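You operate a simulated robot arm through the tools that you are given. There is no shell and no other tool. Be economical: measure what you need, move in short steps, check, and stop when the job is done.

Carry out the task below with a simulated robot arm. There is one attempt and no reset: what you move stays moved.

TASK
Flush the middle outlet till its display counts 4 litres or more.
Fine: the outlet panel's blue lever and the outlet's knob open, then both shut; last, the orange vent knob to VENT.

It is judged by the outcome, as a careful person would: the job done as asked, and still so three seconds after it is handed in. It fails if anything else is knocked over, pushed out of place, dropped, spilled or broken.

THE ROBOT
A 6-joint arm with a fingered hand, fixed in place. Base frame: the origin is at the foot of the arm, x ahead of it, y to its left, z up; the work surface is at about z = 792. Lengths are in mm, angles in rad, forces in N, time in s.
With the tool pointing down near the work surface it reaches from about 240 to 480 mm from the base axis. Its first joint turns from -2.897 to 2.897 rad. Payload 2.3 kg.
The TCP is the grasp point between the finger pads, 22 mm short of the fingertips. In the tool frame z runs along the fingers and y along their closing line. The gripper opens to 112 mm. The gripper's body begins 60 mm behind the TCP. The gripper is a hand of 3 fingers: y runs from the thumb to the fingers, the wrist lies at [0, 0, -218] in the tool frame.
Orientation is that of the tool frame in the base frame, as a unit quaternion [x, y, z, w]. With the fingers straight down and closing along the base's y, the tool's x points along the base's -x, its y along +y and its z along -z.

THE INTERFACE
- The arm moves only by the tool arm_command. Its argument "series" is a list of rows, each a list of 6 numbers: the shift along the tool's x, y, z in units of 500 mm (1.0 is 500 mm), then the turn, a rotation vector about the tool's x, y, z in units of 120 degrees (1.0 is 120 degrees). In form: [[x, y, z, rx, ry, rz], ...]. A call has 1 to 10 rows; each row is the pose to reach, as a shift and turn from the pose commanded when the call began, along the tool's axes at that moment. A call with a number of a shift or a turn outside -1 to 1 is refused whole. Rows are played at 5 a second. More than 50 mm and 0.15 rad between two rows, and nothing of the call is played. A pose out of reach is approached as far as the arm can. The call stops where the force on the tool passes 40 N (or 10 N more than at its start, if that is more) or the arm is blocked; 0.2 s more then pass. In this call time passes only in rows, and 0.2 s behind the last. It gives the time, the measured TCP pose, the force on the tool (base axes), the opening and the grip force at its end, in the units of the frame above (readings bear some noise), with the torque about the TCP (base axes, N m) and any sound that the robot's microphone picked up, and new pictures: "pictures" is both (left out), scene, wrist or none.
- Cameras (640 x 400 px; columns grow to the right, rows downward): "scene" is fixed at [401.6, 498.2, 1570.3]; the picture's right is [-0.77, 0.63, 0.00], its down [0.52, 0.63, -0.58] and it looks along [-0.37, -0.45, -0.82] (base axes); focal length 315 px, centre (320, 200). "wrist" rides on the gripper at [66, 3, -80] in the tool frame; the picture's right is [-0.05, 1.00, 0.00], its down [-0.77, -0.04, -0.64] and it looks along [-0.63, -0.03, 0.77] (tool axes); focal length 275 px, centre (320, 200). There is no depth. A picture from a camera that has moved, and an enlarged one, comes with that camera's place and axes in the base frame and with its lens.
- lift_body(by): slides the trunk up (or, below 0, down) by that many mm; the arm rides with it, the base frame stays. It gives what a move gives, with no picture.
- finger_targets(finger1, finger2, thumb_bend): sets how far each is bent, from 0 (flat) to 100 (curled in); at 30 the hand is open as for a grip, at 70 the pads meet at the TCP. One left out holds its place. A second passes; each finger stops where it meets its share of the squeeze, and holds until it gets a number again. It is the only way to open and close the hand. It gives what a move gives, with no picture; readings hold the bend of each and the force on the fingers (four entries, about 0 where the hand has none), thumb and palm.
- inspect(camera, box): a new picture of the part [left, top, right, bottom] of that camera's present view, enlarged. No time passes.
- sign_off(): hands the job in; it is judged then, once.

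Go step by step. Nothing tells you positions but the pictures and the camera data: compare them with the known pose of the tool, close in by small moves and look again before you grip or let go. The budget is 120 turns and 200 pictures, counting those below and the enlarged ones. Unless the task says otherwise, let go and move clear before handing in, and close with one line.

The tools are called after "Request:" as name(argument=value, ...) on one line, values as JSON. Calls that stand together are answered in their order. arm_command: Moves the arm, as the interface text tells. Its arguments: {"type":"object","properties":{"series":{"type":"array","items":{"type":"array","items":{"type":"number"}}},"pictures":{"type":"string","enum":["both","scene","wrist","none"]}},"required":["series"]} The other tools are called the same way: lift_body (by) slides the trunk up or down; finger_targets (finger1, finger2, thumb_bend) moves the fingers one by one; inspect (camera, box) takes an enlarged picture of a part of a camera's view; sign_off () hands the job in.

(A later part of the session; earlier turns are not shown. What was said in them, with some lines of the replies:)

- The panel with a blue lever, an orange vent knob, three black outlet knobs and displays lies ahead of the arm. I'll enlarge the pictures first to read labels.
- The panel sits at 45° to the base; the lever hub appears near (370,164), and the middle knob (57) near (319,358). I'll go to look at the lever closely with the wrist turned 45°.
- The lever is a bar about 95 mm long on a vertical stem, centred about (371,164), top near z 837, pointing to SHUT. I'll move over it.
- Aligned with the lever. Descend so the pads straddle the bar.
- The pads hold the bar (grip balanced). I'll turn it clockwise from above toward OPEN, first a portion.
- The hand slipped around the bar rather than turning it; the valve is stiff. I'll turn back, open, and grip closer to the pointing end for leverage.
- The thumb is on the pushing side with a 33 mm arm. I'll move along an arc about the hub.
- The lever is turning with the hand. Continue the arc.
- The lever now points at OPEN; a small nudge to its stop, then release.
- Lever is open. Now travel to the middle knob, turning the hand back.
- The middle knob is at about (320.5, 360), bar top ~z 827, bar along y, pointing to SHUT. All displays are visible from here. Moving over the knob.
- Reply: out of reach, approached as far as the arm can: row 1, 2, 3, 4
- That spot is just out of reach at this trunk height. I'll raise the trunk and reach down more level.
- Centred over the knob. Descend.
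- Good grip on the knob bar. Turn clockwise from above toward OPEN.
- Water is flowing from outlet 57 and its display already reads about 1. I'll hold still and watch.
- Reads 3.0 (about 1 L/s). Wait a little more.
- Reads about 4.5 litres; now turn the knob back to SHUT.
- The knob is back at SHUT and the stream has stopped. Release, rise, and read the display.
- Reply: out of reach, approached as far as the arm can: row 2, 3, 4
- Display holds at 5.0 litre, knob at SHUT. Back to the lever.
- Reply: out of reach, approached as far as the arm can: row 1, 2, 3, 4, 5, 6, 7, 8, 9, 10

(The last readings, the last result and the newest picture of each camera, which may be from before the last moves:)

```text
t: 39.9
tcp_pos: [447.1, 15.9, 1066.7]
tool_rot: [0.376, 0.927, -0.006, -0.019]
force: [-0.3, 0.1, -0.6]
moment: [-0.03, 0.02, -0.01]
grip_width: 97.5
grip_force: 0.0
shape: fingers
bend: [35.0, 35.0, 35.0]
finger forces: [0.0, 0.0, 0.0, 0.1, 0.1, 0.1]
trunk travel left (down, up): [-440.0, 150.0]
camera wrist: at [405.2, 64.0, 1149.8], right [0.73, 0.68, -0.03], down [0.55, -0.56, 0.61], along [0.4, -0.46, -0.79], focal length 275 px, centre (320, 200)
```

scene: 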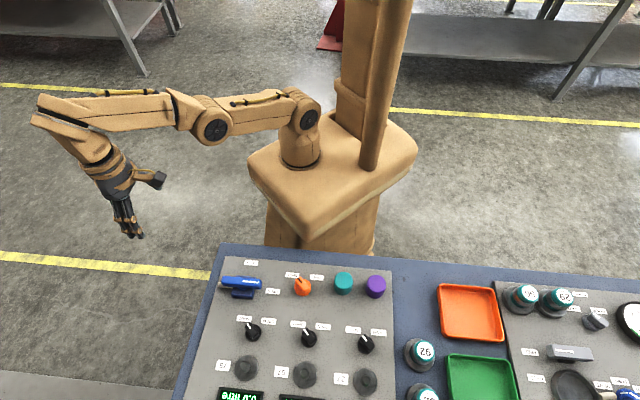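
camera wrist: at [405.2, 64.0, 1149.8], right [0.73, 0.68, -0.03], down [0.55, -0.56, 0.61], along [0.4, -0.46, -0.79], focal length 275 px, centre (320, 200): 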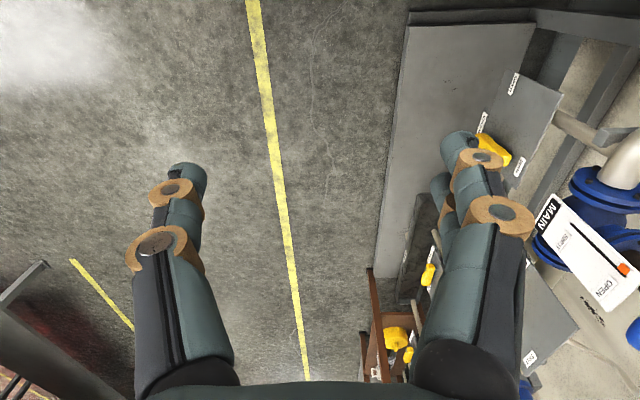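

The arm wandered far from the commanded spot (a joint limit on the way), but nothing was touched. I'll bring it back above the lever at height.

Request:
arm_command(series=[[0.0625, 0.0193, 0.0014, -0.002, -0.0024, 0.004], [0.125, 0.0385, 0.003, -0.004, -0.005, 0.008], [0.1875, 0.058, 0.0043, -0.006, -0.007, 0.012], [0.25, 0.077, 0.0057, -0.008, -0.0095, 0.017], [0.3125, 0.0963, 0.007, -0.01, -0.012, 0.021], [0.375, 0.1156, 0.0086, -0.0125, -0.0143, 0.025]], pictures="both")

```text
t: 41.3
tcp_pos: [350.4, 187.9, 1067.1]
tool_rot: [0.399, 0.917, 0.001, 0.001]
force: [-0.3, 0.0, -0.2]
moment: [-0.02, 0.03, 0.06]
grip_width: 98.0
grip_force: 0.2
shape: fingers
bend: [35.0, 35.0, 35.0]
finger forces: [0.1, 0.1, 0.0, 0.0, 0.0, 0.0]
out of reach, approached as far as the arm can: row 1, 2, 3
trunk travel left (down, up): [-440.0, 150.0]
camera wrist: at [308.0, 238.7, 1148.6], right [0.76, 0.65, 0.0], down [0.5, -0.59, 0.64], along [0.41, -0.48, -0.77], focal length 275 px, centre (320, 200)
```

scene: 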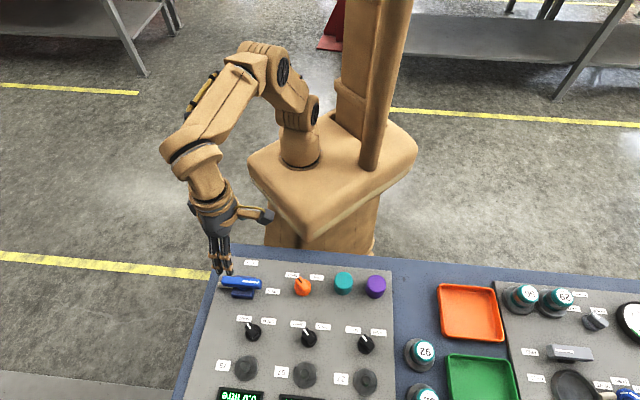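
wrist: 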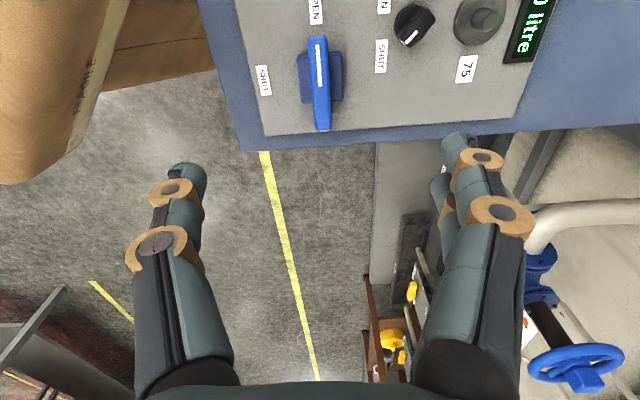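

Back above the lever. Lower the trunk and then approach.

Request:
lift_body(by=-110)

Request:
arm_command(series=[[0, 0, 0.06, 0, 0, 0], [0, 0, 0.12, 0, 0, 0], [0, 0, 0.17, 0, 0, 0]], pictures="wrist")

```text
t: 42.8
tcp_pos: [352.2, 187.3, 957.3]
tool_rot: [0.399, 0.917, 0.0, 0.0]
force: [0.2, -1.1, 0.3]
moment: [0.01, 0.01, -0.03]
grip_width: 97.7
grip_force: 0.0
shape: fingers
bend: [35.0, 35.0, 35.0]
finger forces: [0.0, 0.0, 0.0, 0.0, 0.0, 0.0]
trunk travel left (down, up): [-330.0, 260.0]
```

```text
t: 43.6
tcp_pos: [351.8, 188.9, 871.2]
tool_rot: [0.399, 0.917, 0.001, 0.0]
force: [0.3, -0.6, -0.2]
moment: [0.0, 0.02, -0.01]
grip_width: 98.0
grip_force: 0.1
shape: fingers
bend: [35.0, 35.0, 35.0]
finger forces: [0.0, 0.0, 0.1, 0.0, 0.0, 0.0]
trunk travel left (down, up): [-330.0, 260.0]
camera wrist: at [309.5, 238.8, 952.7], right [0.76, 0.65, 0.0], down [0.5, -0.59, 0.64], along [0.41, -0.48, -0.77], focal length 275 px, centre (320, 200)
```

wrist: 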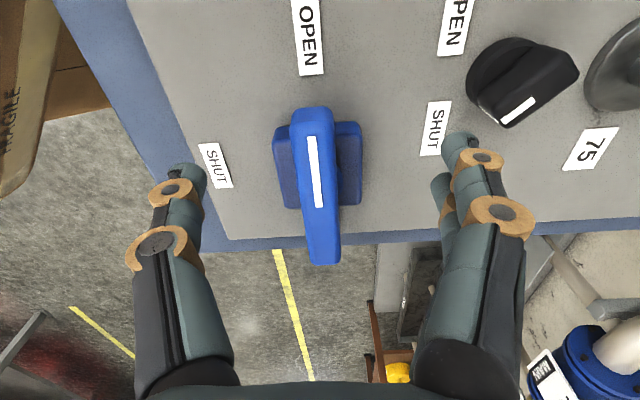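

Request:
arm_command(series=[[0, 0, 0.03, 0, 0, 0], [0, 0, 0.062, 0, 0, 0]], pictures="none")

Request:
finger_targets(finger1=72, finger2=72, thumb_bend=72)

Request:
inspect(camera="wrist", box=[160, 60, 480, 300])

```text
t: 44.2
tcp_pos: [352.4, 187.0, 840.7]
tool_rot: [0.399, 0.917, 0.001, 0.0]
force: [-0.6, -0.3, 0.6]
moment: [0.0, 0.0, 0.01]
grip_width: 98.1
grip_force: 0.1
shape: fingers
bend: [35.0, 35.0, 35.0]
finger forces: [0.0, 0.1, 0.0, 0.1, 0.0, 0.0]
trunk travel left (down, up): [-330.0, 260.0]
```

```text
t: 45.2
tcp_pos: [352.7, 186.8, 840.6]
tool_rot: [0.399, 0.917, 0.001, 0.0]
force: [-1.3, -0.7, -5.0]
moment: [-0.03, 0.05, 0.0]
grip_width: 15.7
grip_force: 8.9
shape: fingers
bend: [68.0, 67.0, 66.0]
finger forces: [3.9, 4.3, 0.1, 0.0, 9.4, 0.0]
trunk travel left (down, up): [-330.0, 260.0]
```

```text
1.67 times, centred on (320, 180) of wrist
camera zoom: at [310.0, 237.7, 922.6], right [0.76, 0.65, 0.0], down [0.5, -0.59, 0.64], along [0.41, -0.48, -0.77], focal length 459 px, centre (320, 233)
```

zoom: 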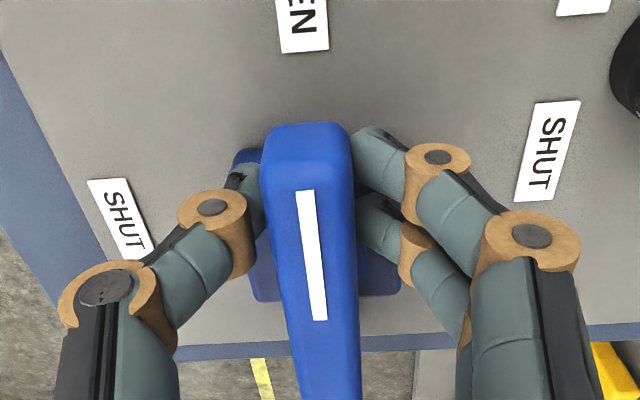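

Both fingers and thumb hold the bar. Turn it back toward SHUT along the arc.

Request:
arm_command(series=[[-0.0006, -0.008, 0, 0, 0, -0.0669], [-0.0022, -0.0158, 0, 0, 0, -0.1337], [-0.005, -0.0232, 0, 0, 0, -0.2006], [-0.0087, -0.0303, 0, 0, 0, -0.2674], [-0.0134, -0.0367, 0, 0, 0, -0.3343], [-0.019, -0.0424, 0, 0, 0, -0.4011], [-0.0253, -0.0473, 0, 0, 0, -0.468], [-0.0322, -0.0513, 0, 0, 0, -0.5348], [-0.0396, -0.0543, 0, 0, 0, -0.6017], [-0.0473, -0.0562, 0, 0, 0, -0.6685]], pictures="wrist")

```text
t: 47.4
tcp_pos: [346.5, 151.1, 841.2]
tool_rot: [-0.287, 0.958, 0.0, 0.0]
force: [0.2, 0.0, -3.8]
moment: [0.01, 0.01, 0.02]
grip_width: 16.1
grip_force: 8.8
shape: fingers
bend: [68.0, 68.0, 67.0]
finger forces: [4.5, 4.6, 0.1, 0.0, 8.5, 0.0]
trunk travel left (down, up): [-330.0, 260.0]
camera wrist: at [290.2, 117.2, 922.5], right [-0.51, 0.86, 0.0], down [0.66, 0.39, 0.64], along [0.55, 0.32, -0.77], focal length 275 px, centre (320, 200)
```

wrist: 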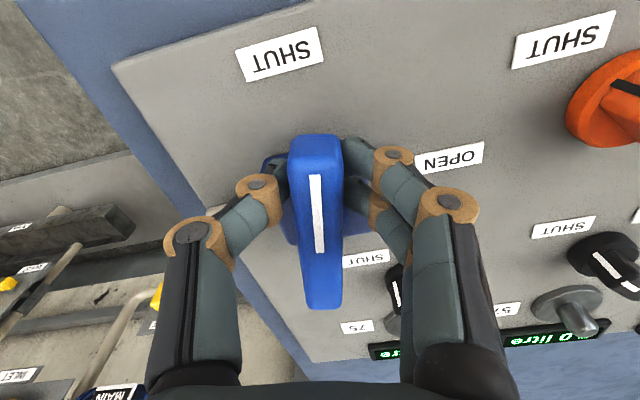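

Request:
arm_command(series=[[-0.0003, -0.006, 0, 0, 0, -0.05], [-0.0014, -0.0127, 0, 0, 0, -0.107]], pictures="wrist")

```text
t: 48.0
tcp_pos: [351.3, 147.8, 840.1]
tool_rot: [-0.392, 0.92, 0.0, -0.001]
force: [-3.6, 0.8, -4.2]
moment: [0.05, 0.06, -0.07]
grip_width: 16.4
grip_force: 9.3
shape: fingers
bend: [68.0, 68.0, 67.0]
finger forces: [5.6, 4.7, 0.0, 0.0, 7.4, 0.0]
trunk travel left (down, up): [-330.0, 260.0]
camera wrist: at [302.9, 100.9, 922.6], right [-0.69, 0.73, 0.0], down [0.56, 0.53, 0.64], along [0.46, 0.44, -0.77], focal length 275 px, centre (320, 200)
```

wrist: 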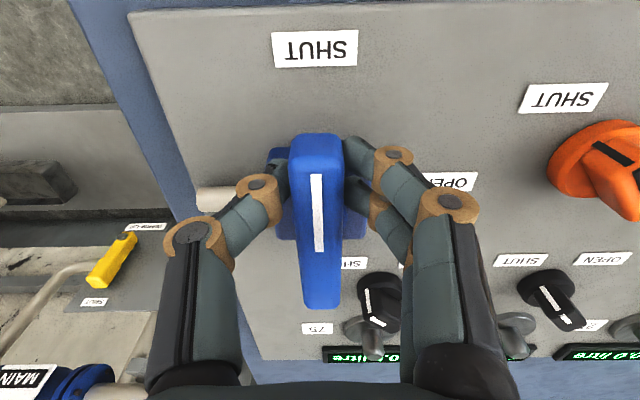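

Lever back at SHUT. Release, rise, and move above the orange vent knob (about (259,255)).

Request:
finger_targets(finger1=35, finger2=35, thumb_bend=35)

Request:
arm_command(series=[[0, 0, -0.06, 0, 0, 0], [0, 0, -0.13, 0, 0, 0], [0, 0, -0.2, 0, 0, 0]], pictures="both")

Request:
arm_command(series=[[-0.0043, 0.0468, 0, 0, 0, -0.0597], [-0.0087, 0.0937, 0, 0, 0, -0.119], [-0.013, 0.1405, 0, 0, 0, -0.179], [-0.0173, 0.187, 0, 0, 0, -0.239], [-0.0217, 0.234, 0, 0, 0, -0.298], [-0.026, 0.281, 0, 0, 0, -0.358]], pictures="both")

```text
t: 49.0
tcp_pos: [350.2, 146.8, 841.5]
tool_rot: [-0.391, 0.92, 0.0, 0.0]
force: [-0.3, -0.1, -0.2]
moment: [0.01, 0.02, 0.0]
grip_width: 97.3
grip_force: 0.0
shape: fingers
bend: [35.0, 35.0, 35.0]
finger forces: [0.0, 0.1, 0.1, 0.0, 0.0, 0.0]
trunk travel left (down, up): [-330.0, 260.0]
```

```text
t: 49.8
tcp_pos: [350.4, 144.2, 941.5]
tool_rot: [-0.392, 0.92, 0.0, -0.001]
force: [-0.3, 0.4, -0.9]
moment: [-0.02, -0.02, 0.0]
grip_width: 97.5
grip_force: 0.1
shape: fingers
bend: [35.0, 35.0, 35.0]
finger forces: [0.1, 0.0, 0.0, 0.1, 0.0, 0.0]
trunk travel left (down, up): [-330.0, 260.0]
camera wrist: at [303.0, 99.0, 1023.8], right [-0.69, 0.73, 0.0], down [0.56, 0.53, 0.64], along [0.46, 0.44, -0.77], focal length 275 px, centre (320, 200)
```

scene: 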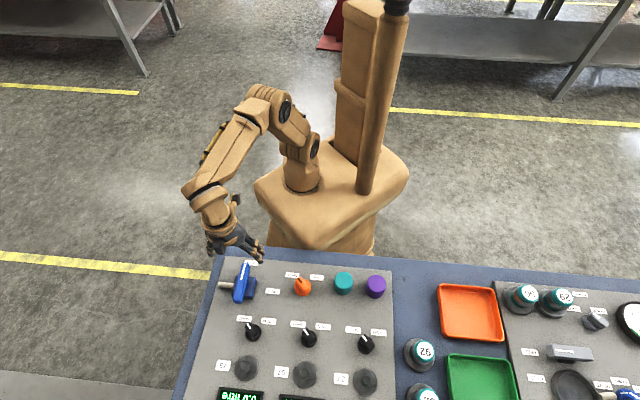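
wrist: 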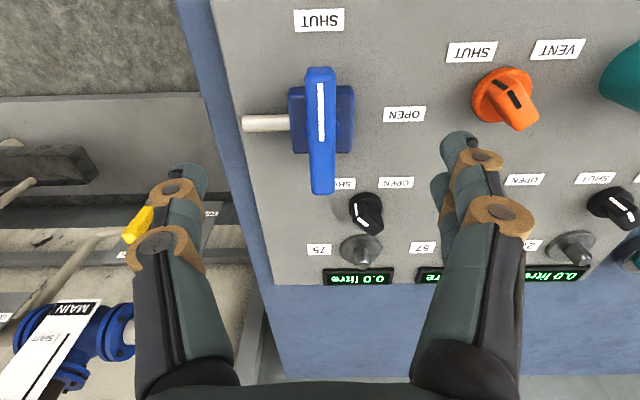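

```text
t: 51.2
tcp_pos: [259.3, 252.3, 940.6]
tool_rot: [-0.701, 0.713, 0.0, 0.001]
force: [-0.5, 0.3, -1.1]
moment: [0.02, 0.01, 0.0]
grip_width: 97.9
grip_force: 0.0
shape: fingers
bend: [35.0, 35.0, 35.0]
finger forces: [0.0, 0.1, 0.0, 0.1, 0.0, 0.0]
trunk travel left (down, up): [-330.0, 260.0]
camera wrist: at [255.5, 186.1, 1022.9], right [-1.0, 0.06, 0.0], down [0.05, 0.77, 0.64], along [0.04, 0.63, -0.77], focal length 275 px, centre (320, 200)
```

scene: 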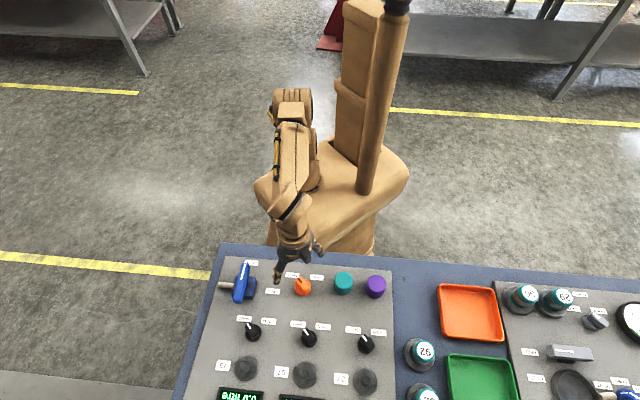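
wrist: 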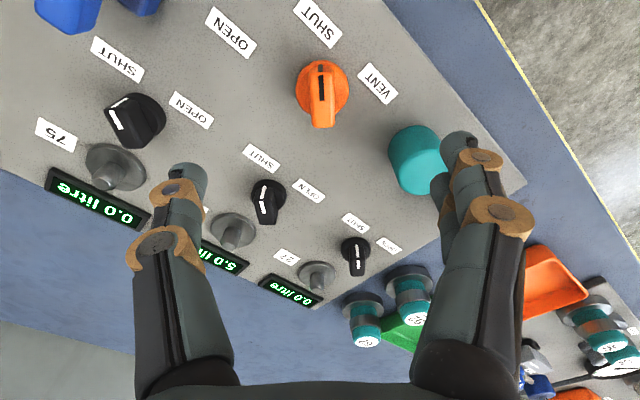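

Lever is at SHUT, and display still 5.0. I'm above the vent knob; descend.

Request:
arm_command(series=[[0, 0, 0.05, 0, 0, 0], [0, 0, 0.1, 0, 0, 0], [0, 0, 0.15, 0, 0, 0], [0, 0, 0.19, 0, 0, 0]], pictures="wrist")

```text
t: 52.2
tcp_pos: [257.1, 252.4, 845.2]
tool_rot: [-0.701, 0.713, 0.0, 0.0]
force: [0.5, -0.3, -0.1]
moment: [0.01, 0.0, -0.03]
grip_width: 97.5
grip_force: 0.0
shape: fingers
bend: [35.0, 35.0, 35.0]
finger forces: [0.0, 0.0, 0.0, 0.0, 0.1, 0.1]
trunk travel left (down, up): [-330.0, 260.0]
camera wrist: at [254.4, 185.6, 926.9], right [-1.0, 0.06, 0.0], down [0.05, 0.77, 0.64], along [0.04, 0.64, -0.77], focal length 275 px, centre (320, 200)
```

wrist: 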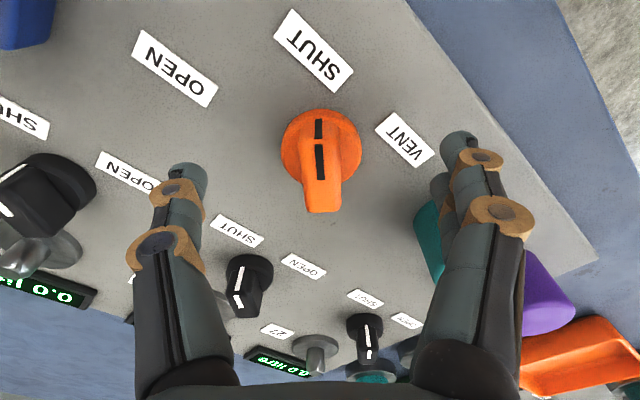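

Request:
arm_command(series=[[0, -0.002, 0.014, 0, 0, 0]], pictures="none")

Request:
finger_targets(finger1=72, finger2=72, thumb_bend=72)

Request:
inspect(camera="wrist", box=[160, 60, 480, 300])

```text
t: 52.6
tcp_pos: [259.7, 253.0, 838.3]
tool_rot: [-0.7, 0.714, 0.0, 0.0]
force: [-0.1, 0.4, 0.5]
moment: [0.0, 0.0, 0.01]
grip_width: 97.5
grip_force: 0.0
shape: fingers
bend: [35.0, 35.0, 35.0]
finger forces: [0.0, 0.1, 0.1, 0.0, 0.1, 0.0]
trunk travel left (down, up): [-330.0, 260.0]
```

```text
t: 53.6
tcp_pos: [258.4, 252.9, 837.9]
tool_rot: [-0.701, 0.714, 0.0, 0.0]
force: [-4.2, -0.1, -6.3]
moment: [-0.04, 0.04, 0.0]
grip_width: 14.4
grip_force: 8.0
shape: fingers
bend: [66.0, 66.0, 67.0]
finger forces: [4.9, 5.0, 0.0, 0.1, 6.3, 0.1]
trunk travel left (down, up): [-330.0, 260.0]
```

```text
1.67 times, centred on (320, 180) of wrist
camera zoom: at [254.9, 185.8, 919.7], right [-1.0, 0.06, 0.0], down [0.05, 0.77, 0.64], along [0.04, 0.63, -0.77], focal length 459 px, centre (320, 233)
```

zoom: 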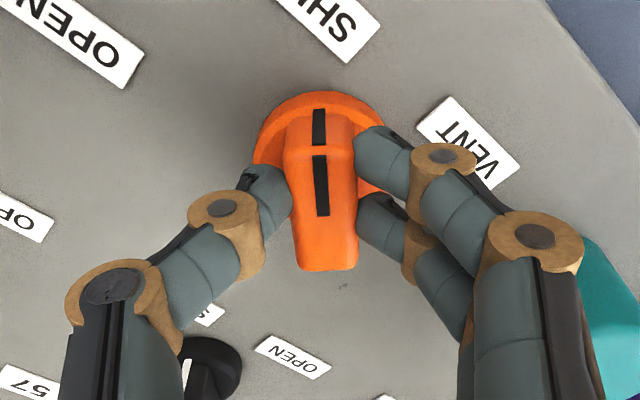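

Grip is good. Turn clockwise toward VENT, halfway first to check clearance from the teal cylinder.

Request:
arm_command(series=[[0, 0, 0, 0, 0, 0.07], [0, 0, 0, 0, 0, 0.14], [0, 0, 0, 0, 0, 0.21], [0, 0, 0, 0, 0, 0.28]], pictures="both")

```text
t: 54.6
tcp_pos: [256.6, 252.5, 839.9]
tool_rot: [-0.464, 0.886, 0.0, 0.0]
force: [-12.1, -2.8, -8.6]
moment: [-0.05, 0.13, 0.07]
grip_width: 14.2
grip_force: 8.6
shape: fingers
bend: [66.0, 66.0, 68.0]
finger forces: [6.2, 6.5, 0.1, 0.0, 4.0, 0.0]
trunk travel left (down, up): [-330.0, 260.0]
camera wrist: at [218.1, 199.9, 920.9], right [-0.79, 0.61, 0.0], down [0.47, 0.61, 0.64], along [0.39, 0.51, -0.77], focal length 275 px, centre (320, 200)
```

scene: 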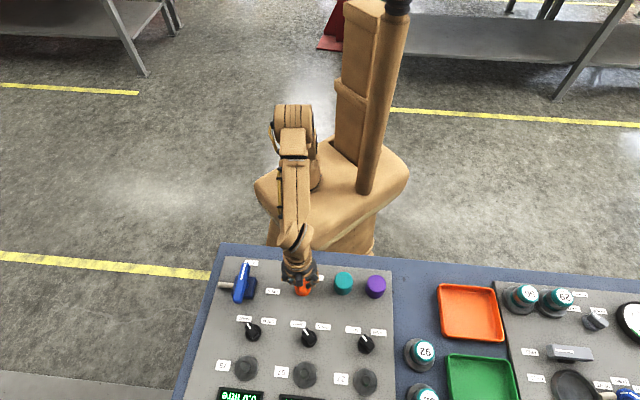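
wrist: 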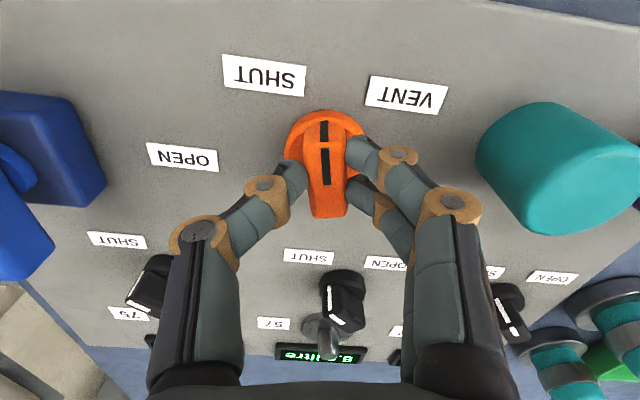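

Request:
inspect(camera="wrist", box=[260, 260, 400, 370])

```text
3.64 times, centred on (330, 315) of wrist
camera zoom: at [218.1, 199.9, 920.9], right [-0.79, 0.61, 0.0], down [0.47, 0.61, 0.64], along [0.39, 0.51, -0.77], focal length 1001 px, centre (284, -218)
```

zoom: 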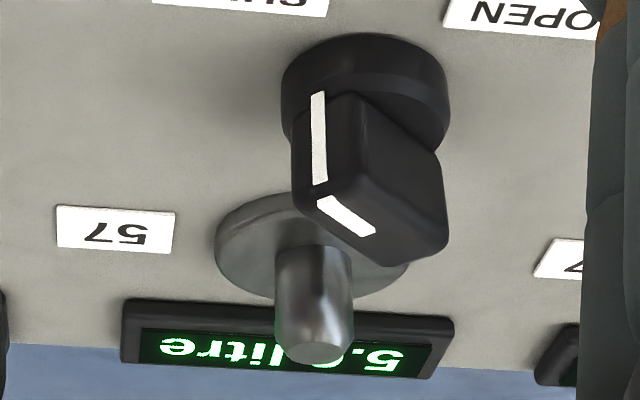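

Display is still 5.0, and the teal cylinder is clear. Continue to VENT.

Request:
arm_command(series=[[0.002, 0, 0, 0, 0, 0.07], [0.002, 0, 0, 0, 0, 0.14], [0.002, 0, 0, 0, 0, 0.21], [0.002, 0, 0, 0, 0, 0.28], [0.002, 0, 0, 0, 0, 0.35], [0.002, 0, 0, 0, 0, 0.42], [0.002, 0, 0, 0, 0, 0.47]], pictures="wrist")

```text
t: 56.2
tcp_pos: [258.2, 253.9, 839.6]
tool_rot: [0.01, 1.0, 0.001, 0.002]
force: [-11.5, 10.4, -0.1]
moment: [0.23, 0.21, 0.17]
grip_width: 14.6
grip_force: 9.0
shape: fingers
bend: [66.0, 66.0, 69.0]
finger forces: [6.5, 7.9, 0.0, 0.1, 4.2, 0.1]
trunk travel left (down, up): [-330.0, 260.0]
camera wrist: at [192.1, 257.8, 920.8], right [0.07, 1.0, 0.0], down [0.77, -0.05, 0.64], along [0.64, -0.04, -0.77], focal length 275 px, centre (320, 200)
```

wrist: 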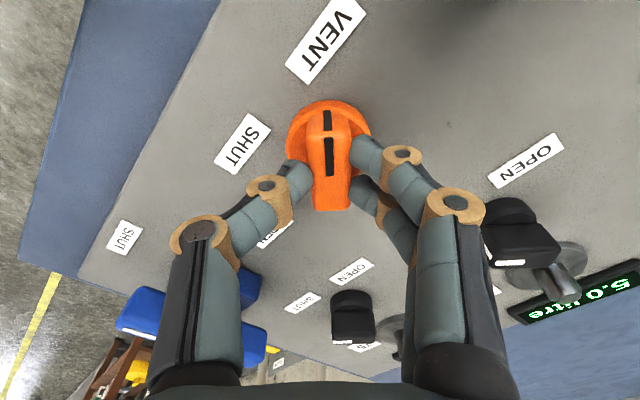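

The vent knob points to VENT. Release, rise clear and check everything.

Request:
finger_targets(finger1=40, finger2=40, thumb_bend=40)

Request:
arm_command(series=[[0, 0, -0.06, 0, 0, 0], [0, 0, -0.13, 0, 0, 0], [0, 0, -0.2, 0, 0, 0]], pictures="none")

Request:
lift_body(by=150)

Request:
inspect(camera="wrist", box=[0, 0, 640, 400])

Request:
inspect(camera="scene", box=[180, 240, 420, 400])

```text
t: 57.2
tcp_pos: [259.8, 252.4, 838.7]
tool_rot: [0.008, 1.0, 0.0, 0.0]
force: [1.6, 0.7, 0.2]
moment: [0.01, -0.03, -0.01]
grip_width: 83.1
grip_force: 0.1
shape: fingers
bend: [40.0, 40.0, 40.0]
finger forces: [0.0, 0.0, 0.0, 0.1, 0.0, 0.0]
trunk travel left (down, up): [-330.0, 260.0]
```

```text
t: 58.0
tcp_pos: [259.2, 251.9, 940.2]
tool_rot: [0.01, 1.0, 0.0, 0.0]
force: [-0.4, 0.4, 0.4]
moment: [-0.03, -0.04, 0.0]
grip_width: 83.1
grip_force: 0.0
shape: fingers
bend: [40.0, 40.0, 40.0]
finger forces: [0.1, 0.0, 0.0, 0.0, 0.0, 0.1]
trunk travel left (down, up): [-330.0, 260.0]
```

```text
t: 59.7
tcp_pos: [259.1, 251.2, 1089.7]
tool_rot: [0.009, 1.0, 0.001, 0.0]
force: [-0.5, 0.0, -0.2]
moment: [0.02, -0.01, 0.04]
grip_width: 83.1
grip_force: 0.1
shape: fingers
bend: [40.0, 40.0, 40.0]
finger forces: [0.0, 0.0, 0.0, 0.0, 0.1, 0.0]
trunk travel left (down, up): [-480.0, 110.0]
```

```text
1.00 times, centred on (320, 200) of wrist (not enlarged: the box is as wide or as high as the picture)
camera zoom: at [193.5, 254.9, 1170.9], right [0.06, 1.0, 0.0], down [0.77, -0.05, 0.64], along [0.64, -0.04, -0.77], focal length 275 px, centre (320, 200)
```

zoom: 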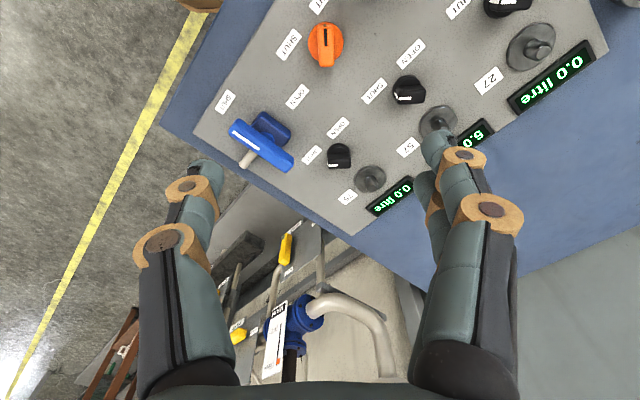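

```text
2.50 times, centred on (300, 320) of scene
camera zoom: at [401.6, 498.2, 1570.3], right [-0.77, 0.63, 0.0], down [0.52, 0.63, -0.58], along [-0.37, -0.45, -0.82], focal length 787 px, centre (370, -100)
```

zoom: 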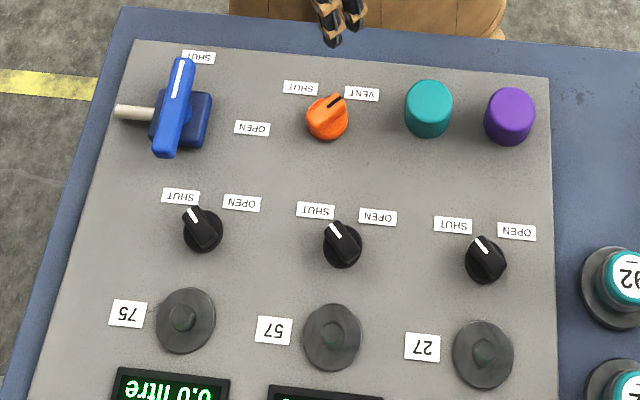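

Request:
inspect(camera="wrist", box=[380, 60, 520, 150])

```text
4.44 times, centred on (450, 105) of wrist
camera zoom: at [193.5, 254.9, 1170.9], right [0.06, 1.0, 0.0], down [0.77, -0.05, 0.64], along [0.64, -0.04, -0.77], focal length 1224 px, centre (-258, 622)
```

zoom: 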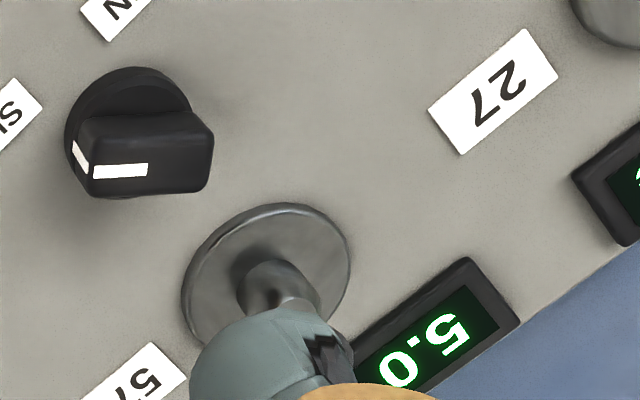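

The middle display holds at 5.0, the lever and knob are at SHUT, the vent knob is at VENT, and the arm is clear. Handing in.

Request:
sign_off()

```text
The job is handed in.
```

The middle outlet (57) was flushed to 5.0 litres; its knob and the blue lever are shut, the orange vent knob is at VENT, and the job is handed in.
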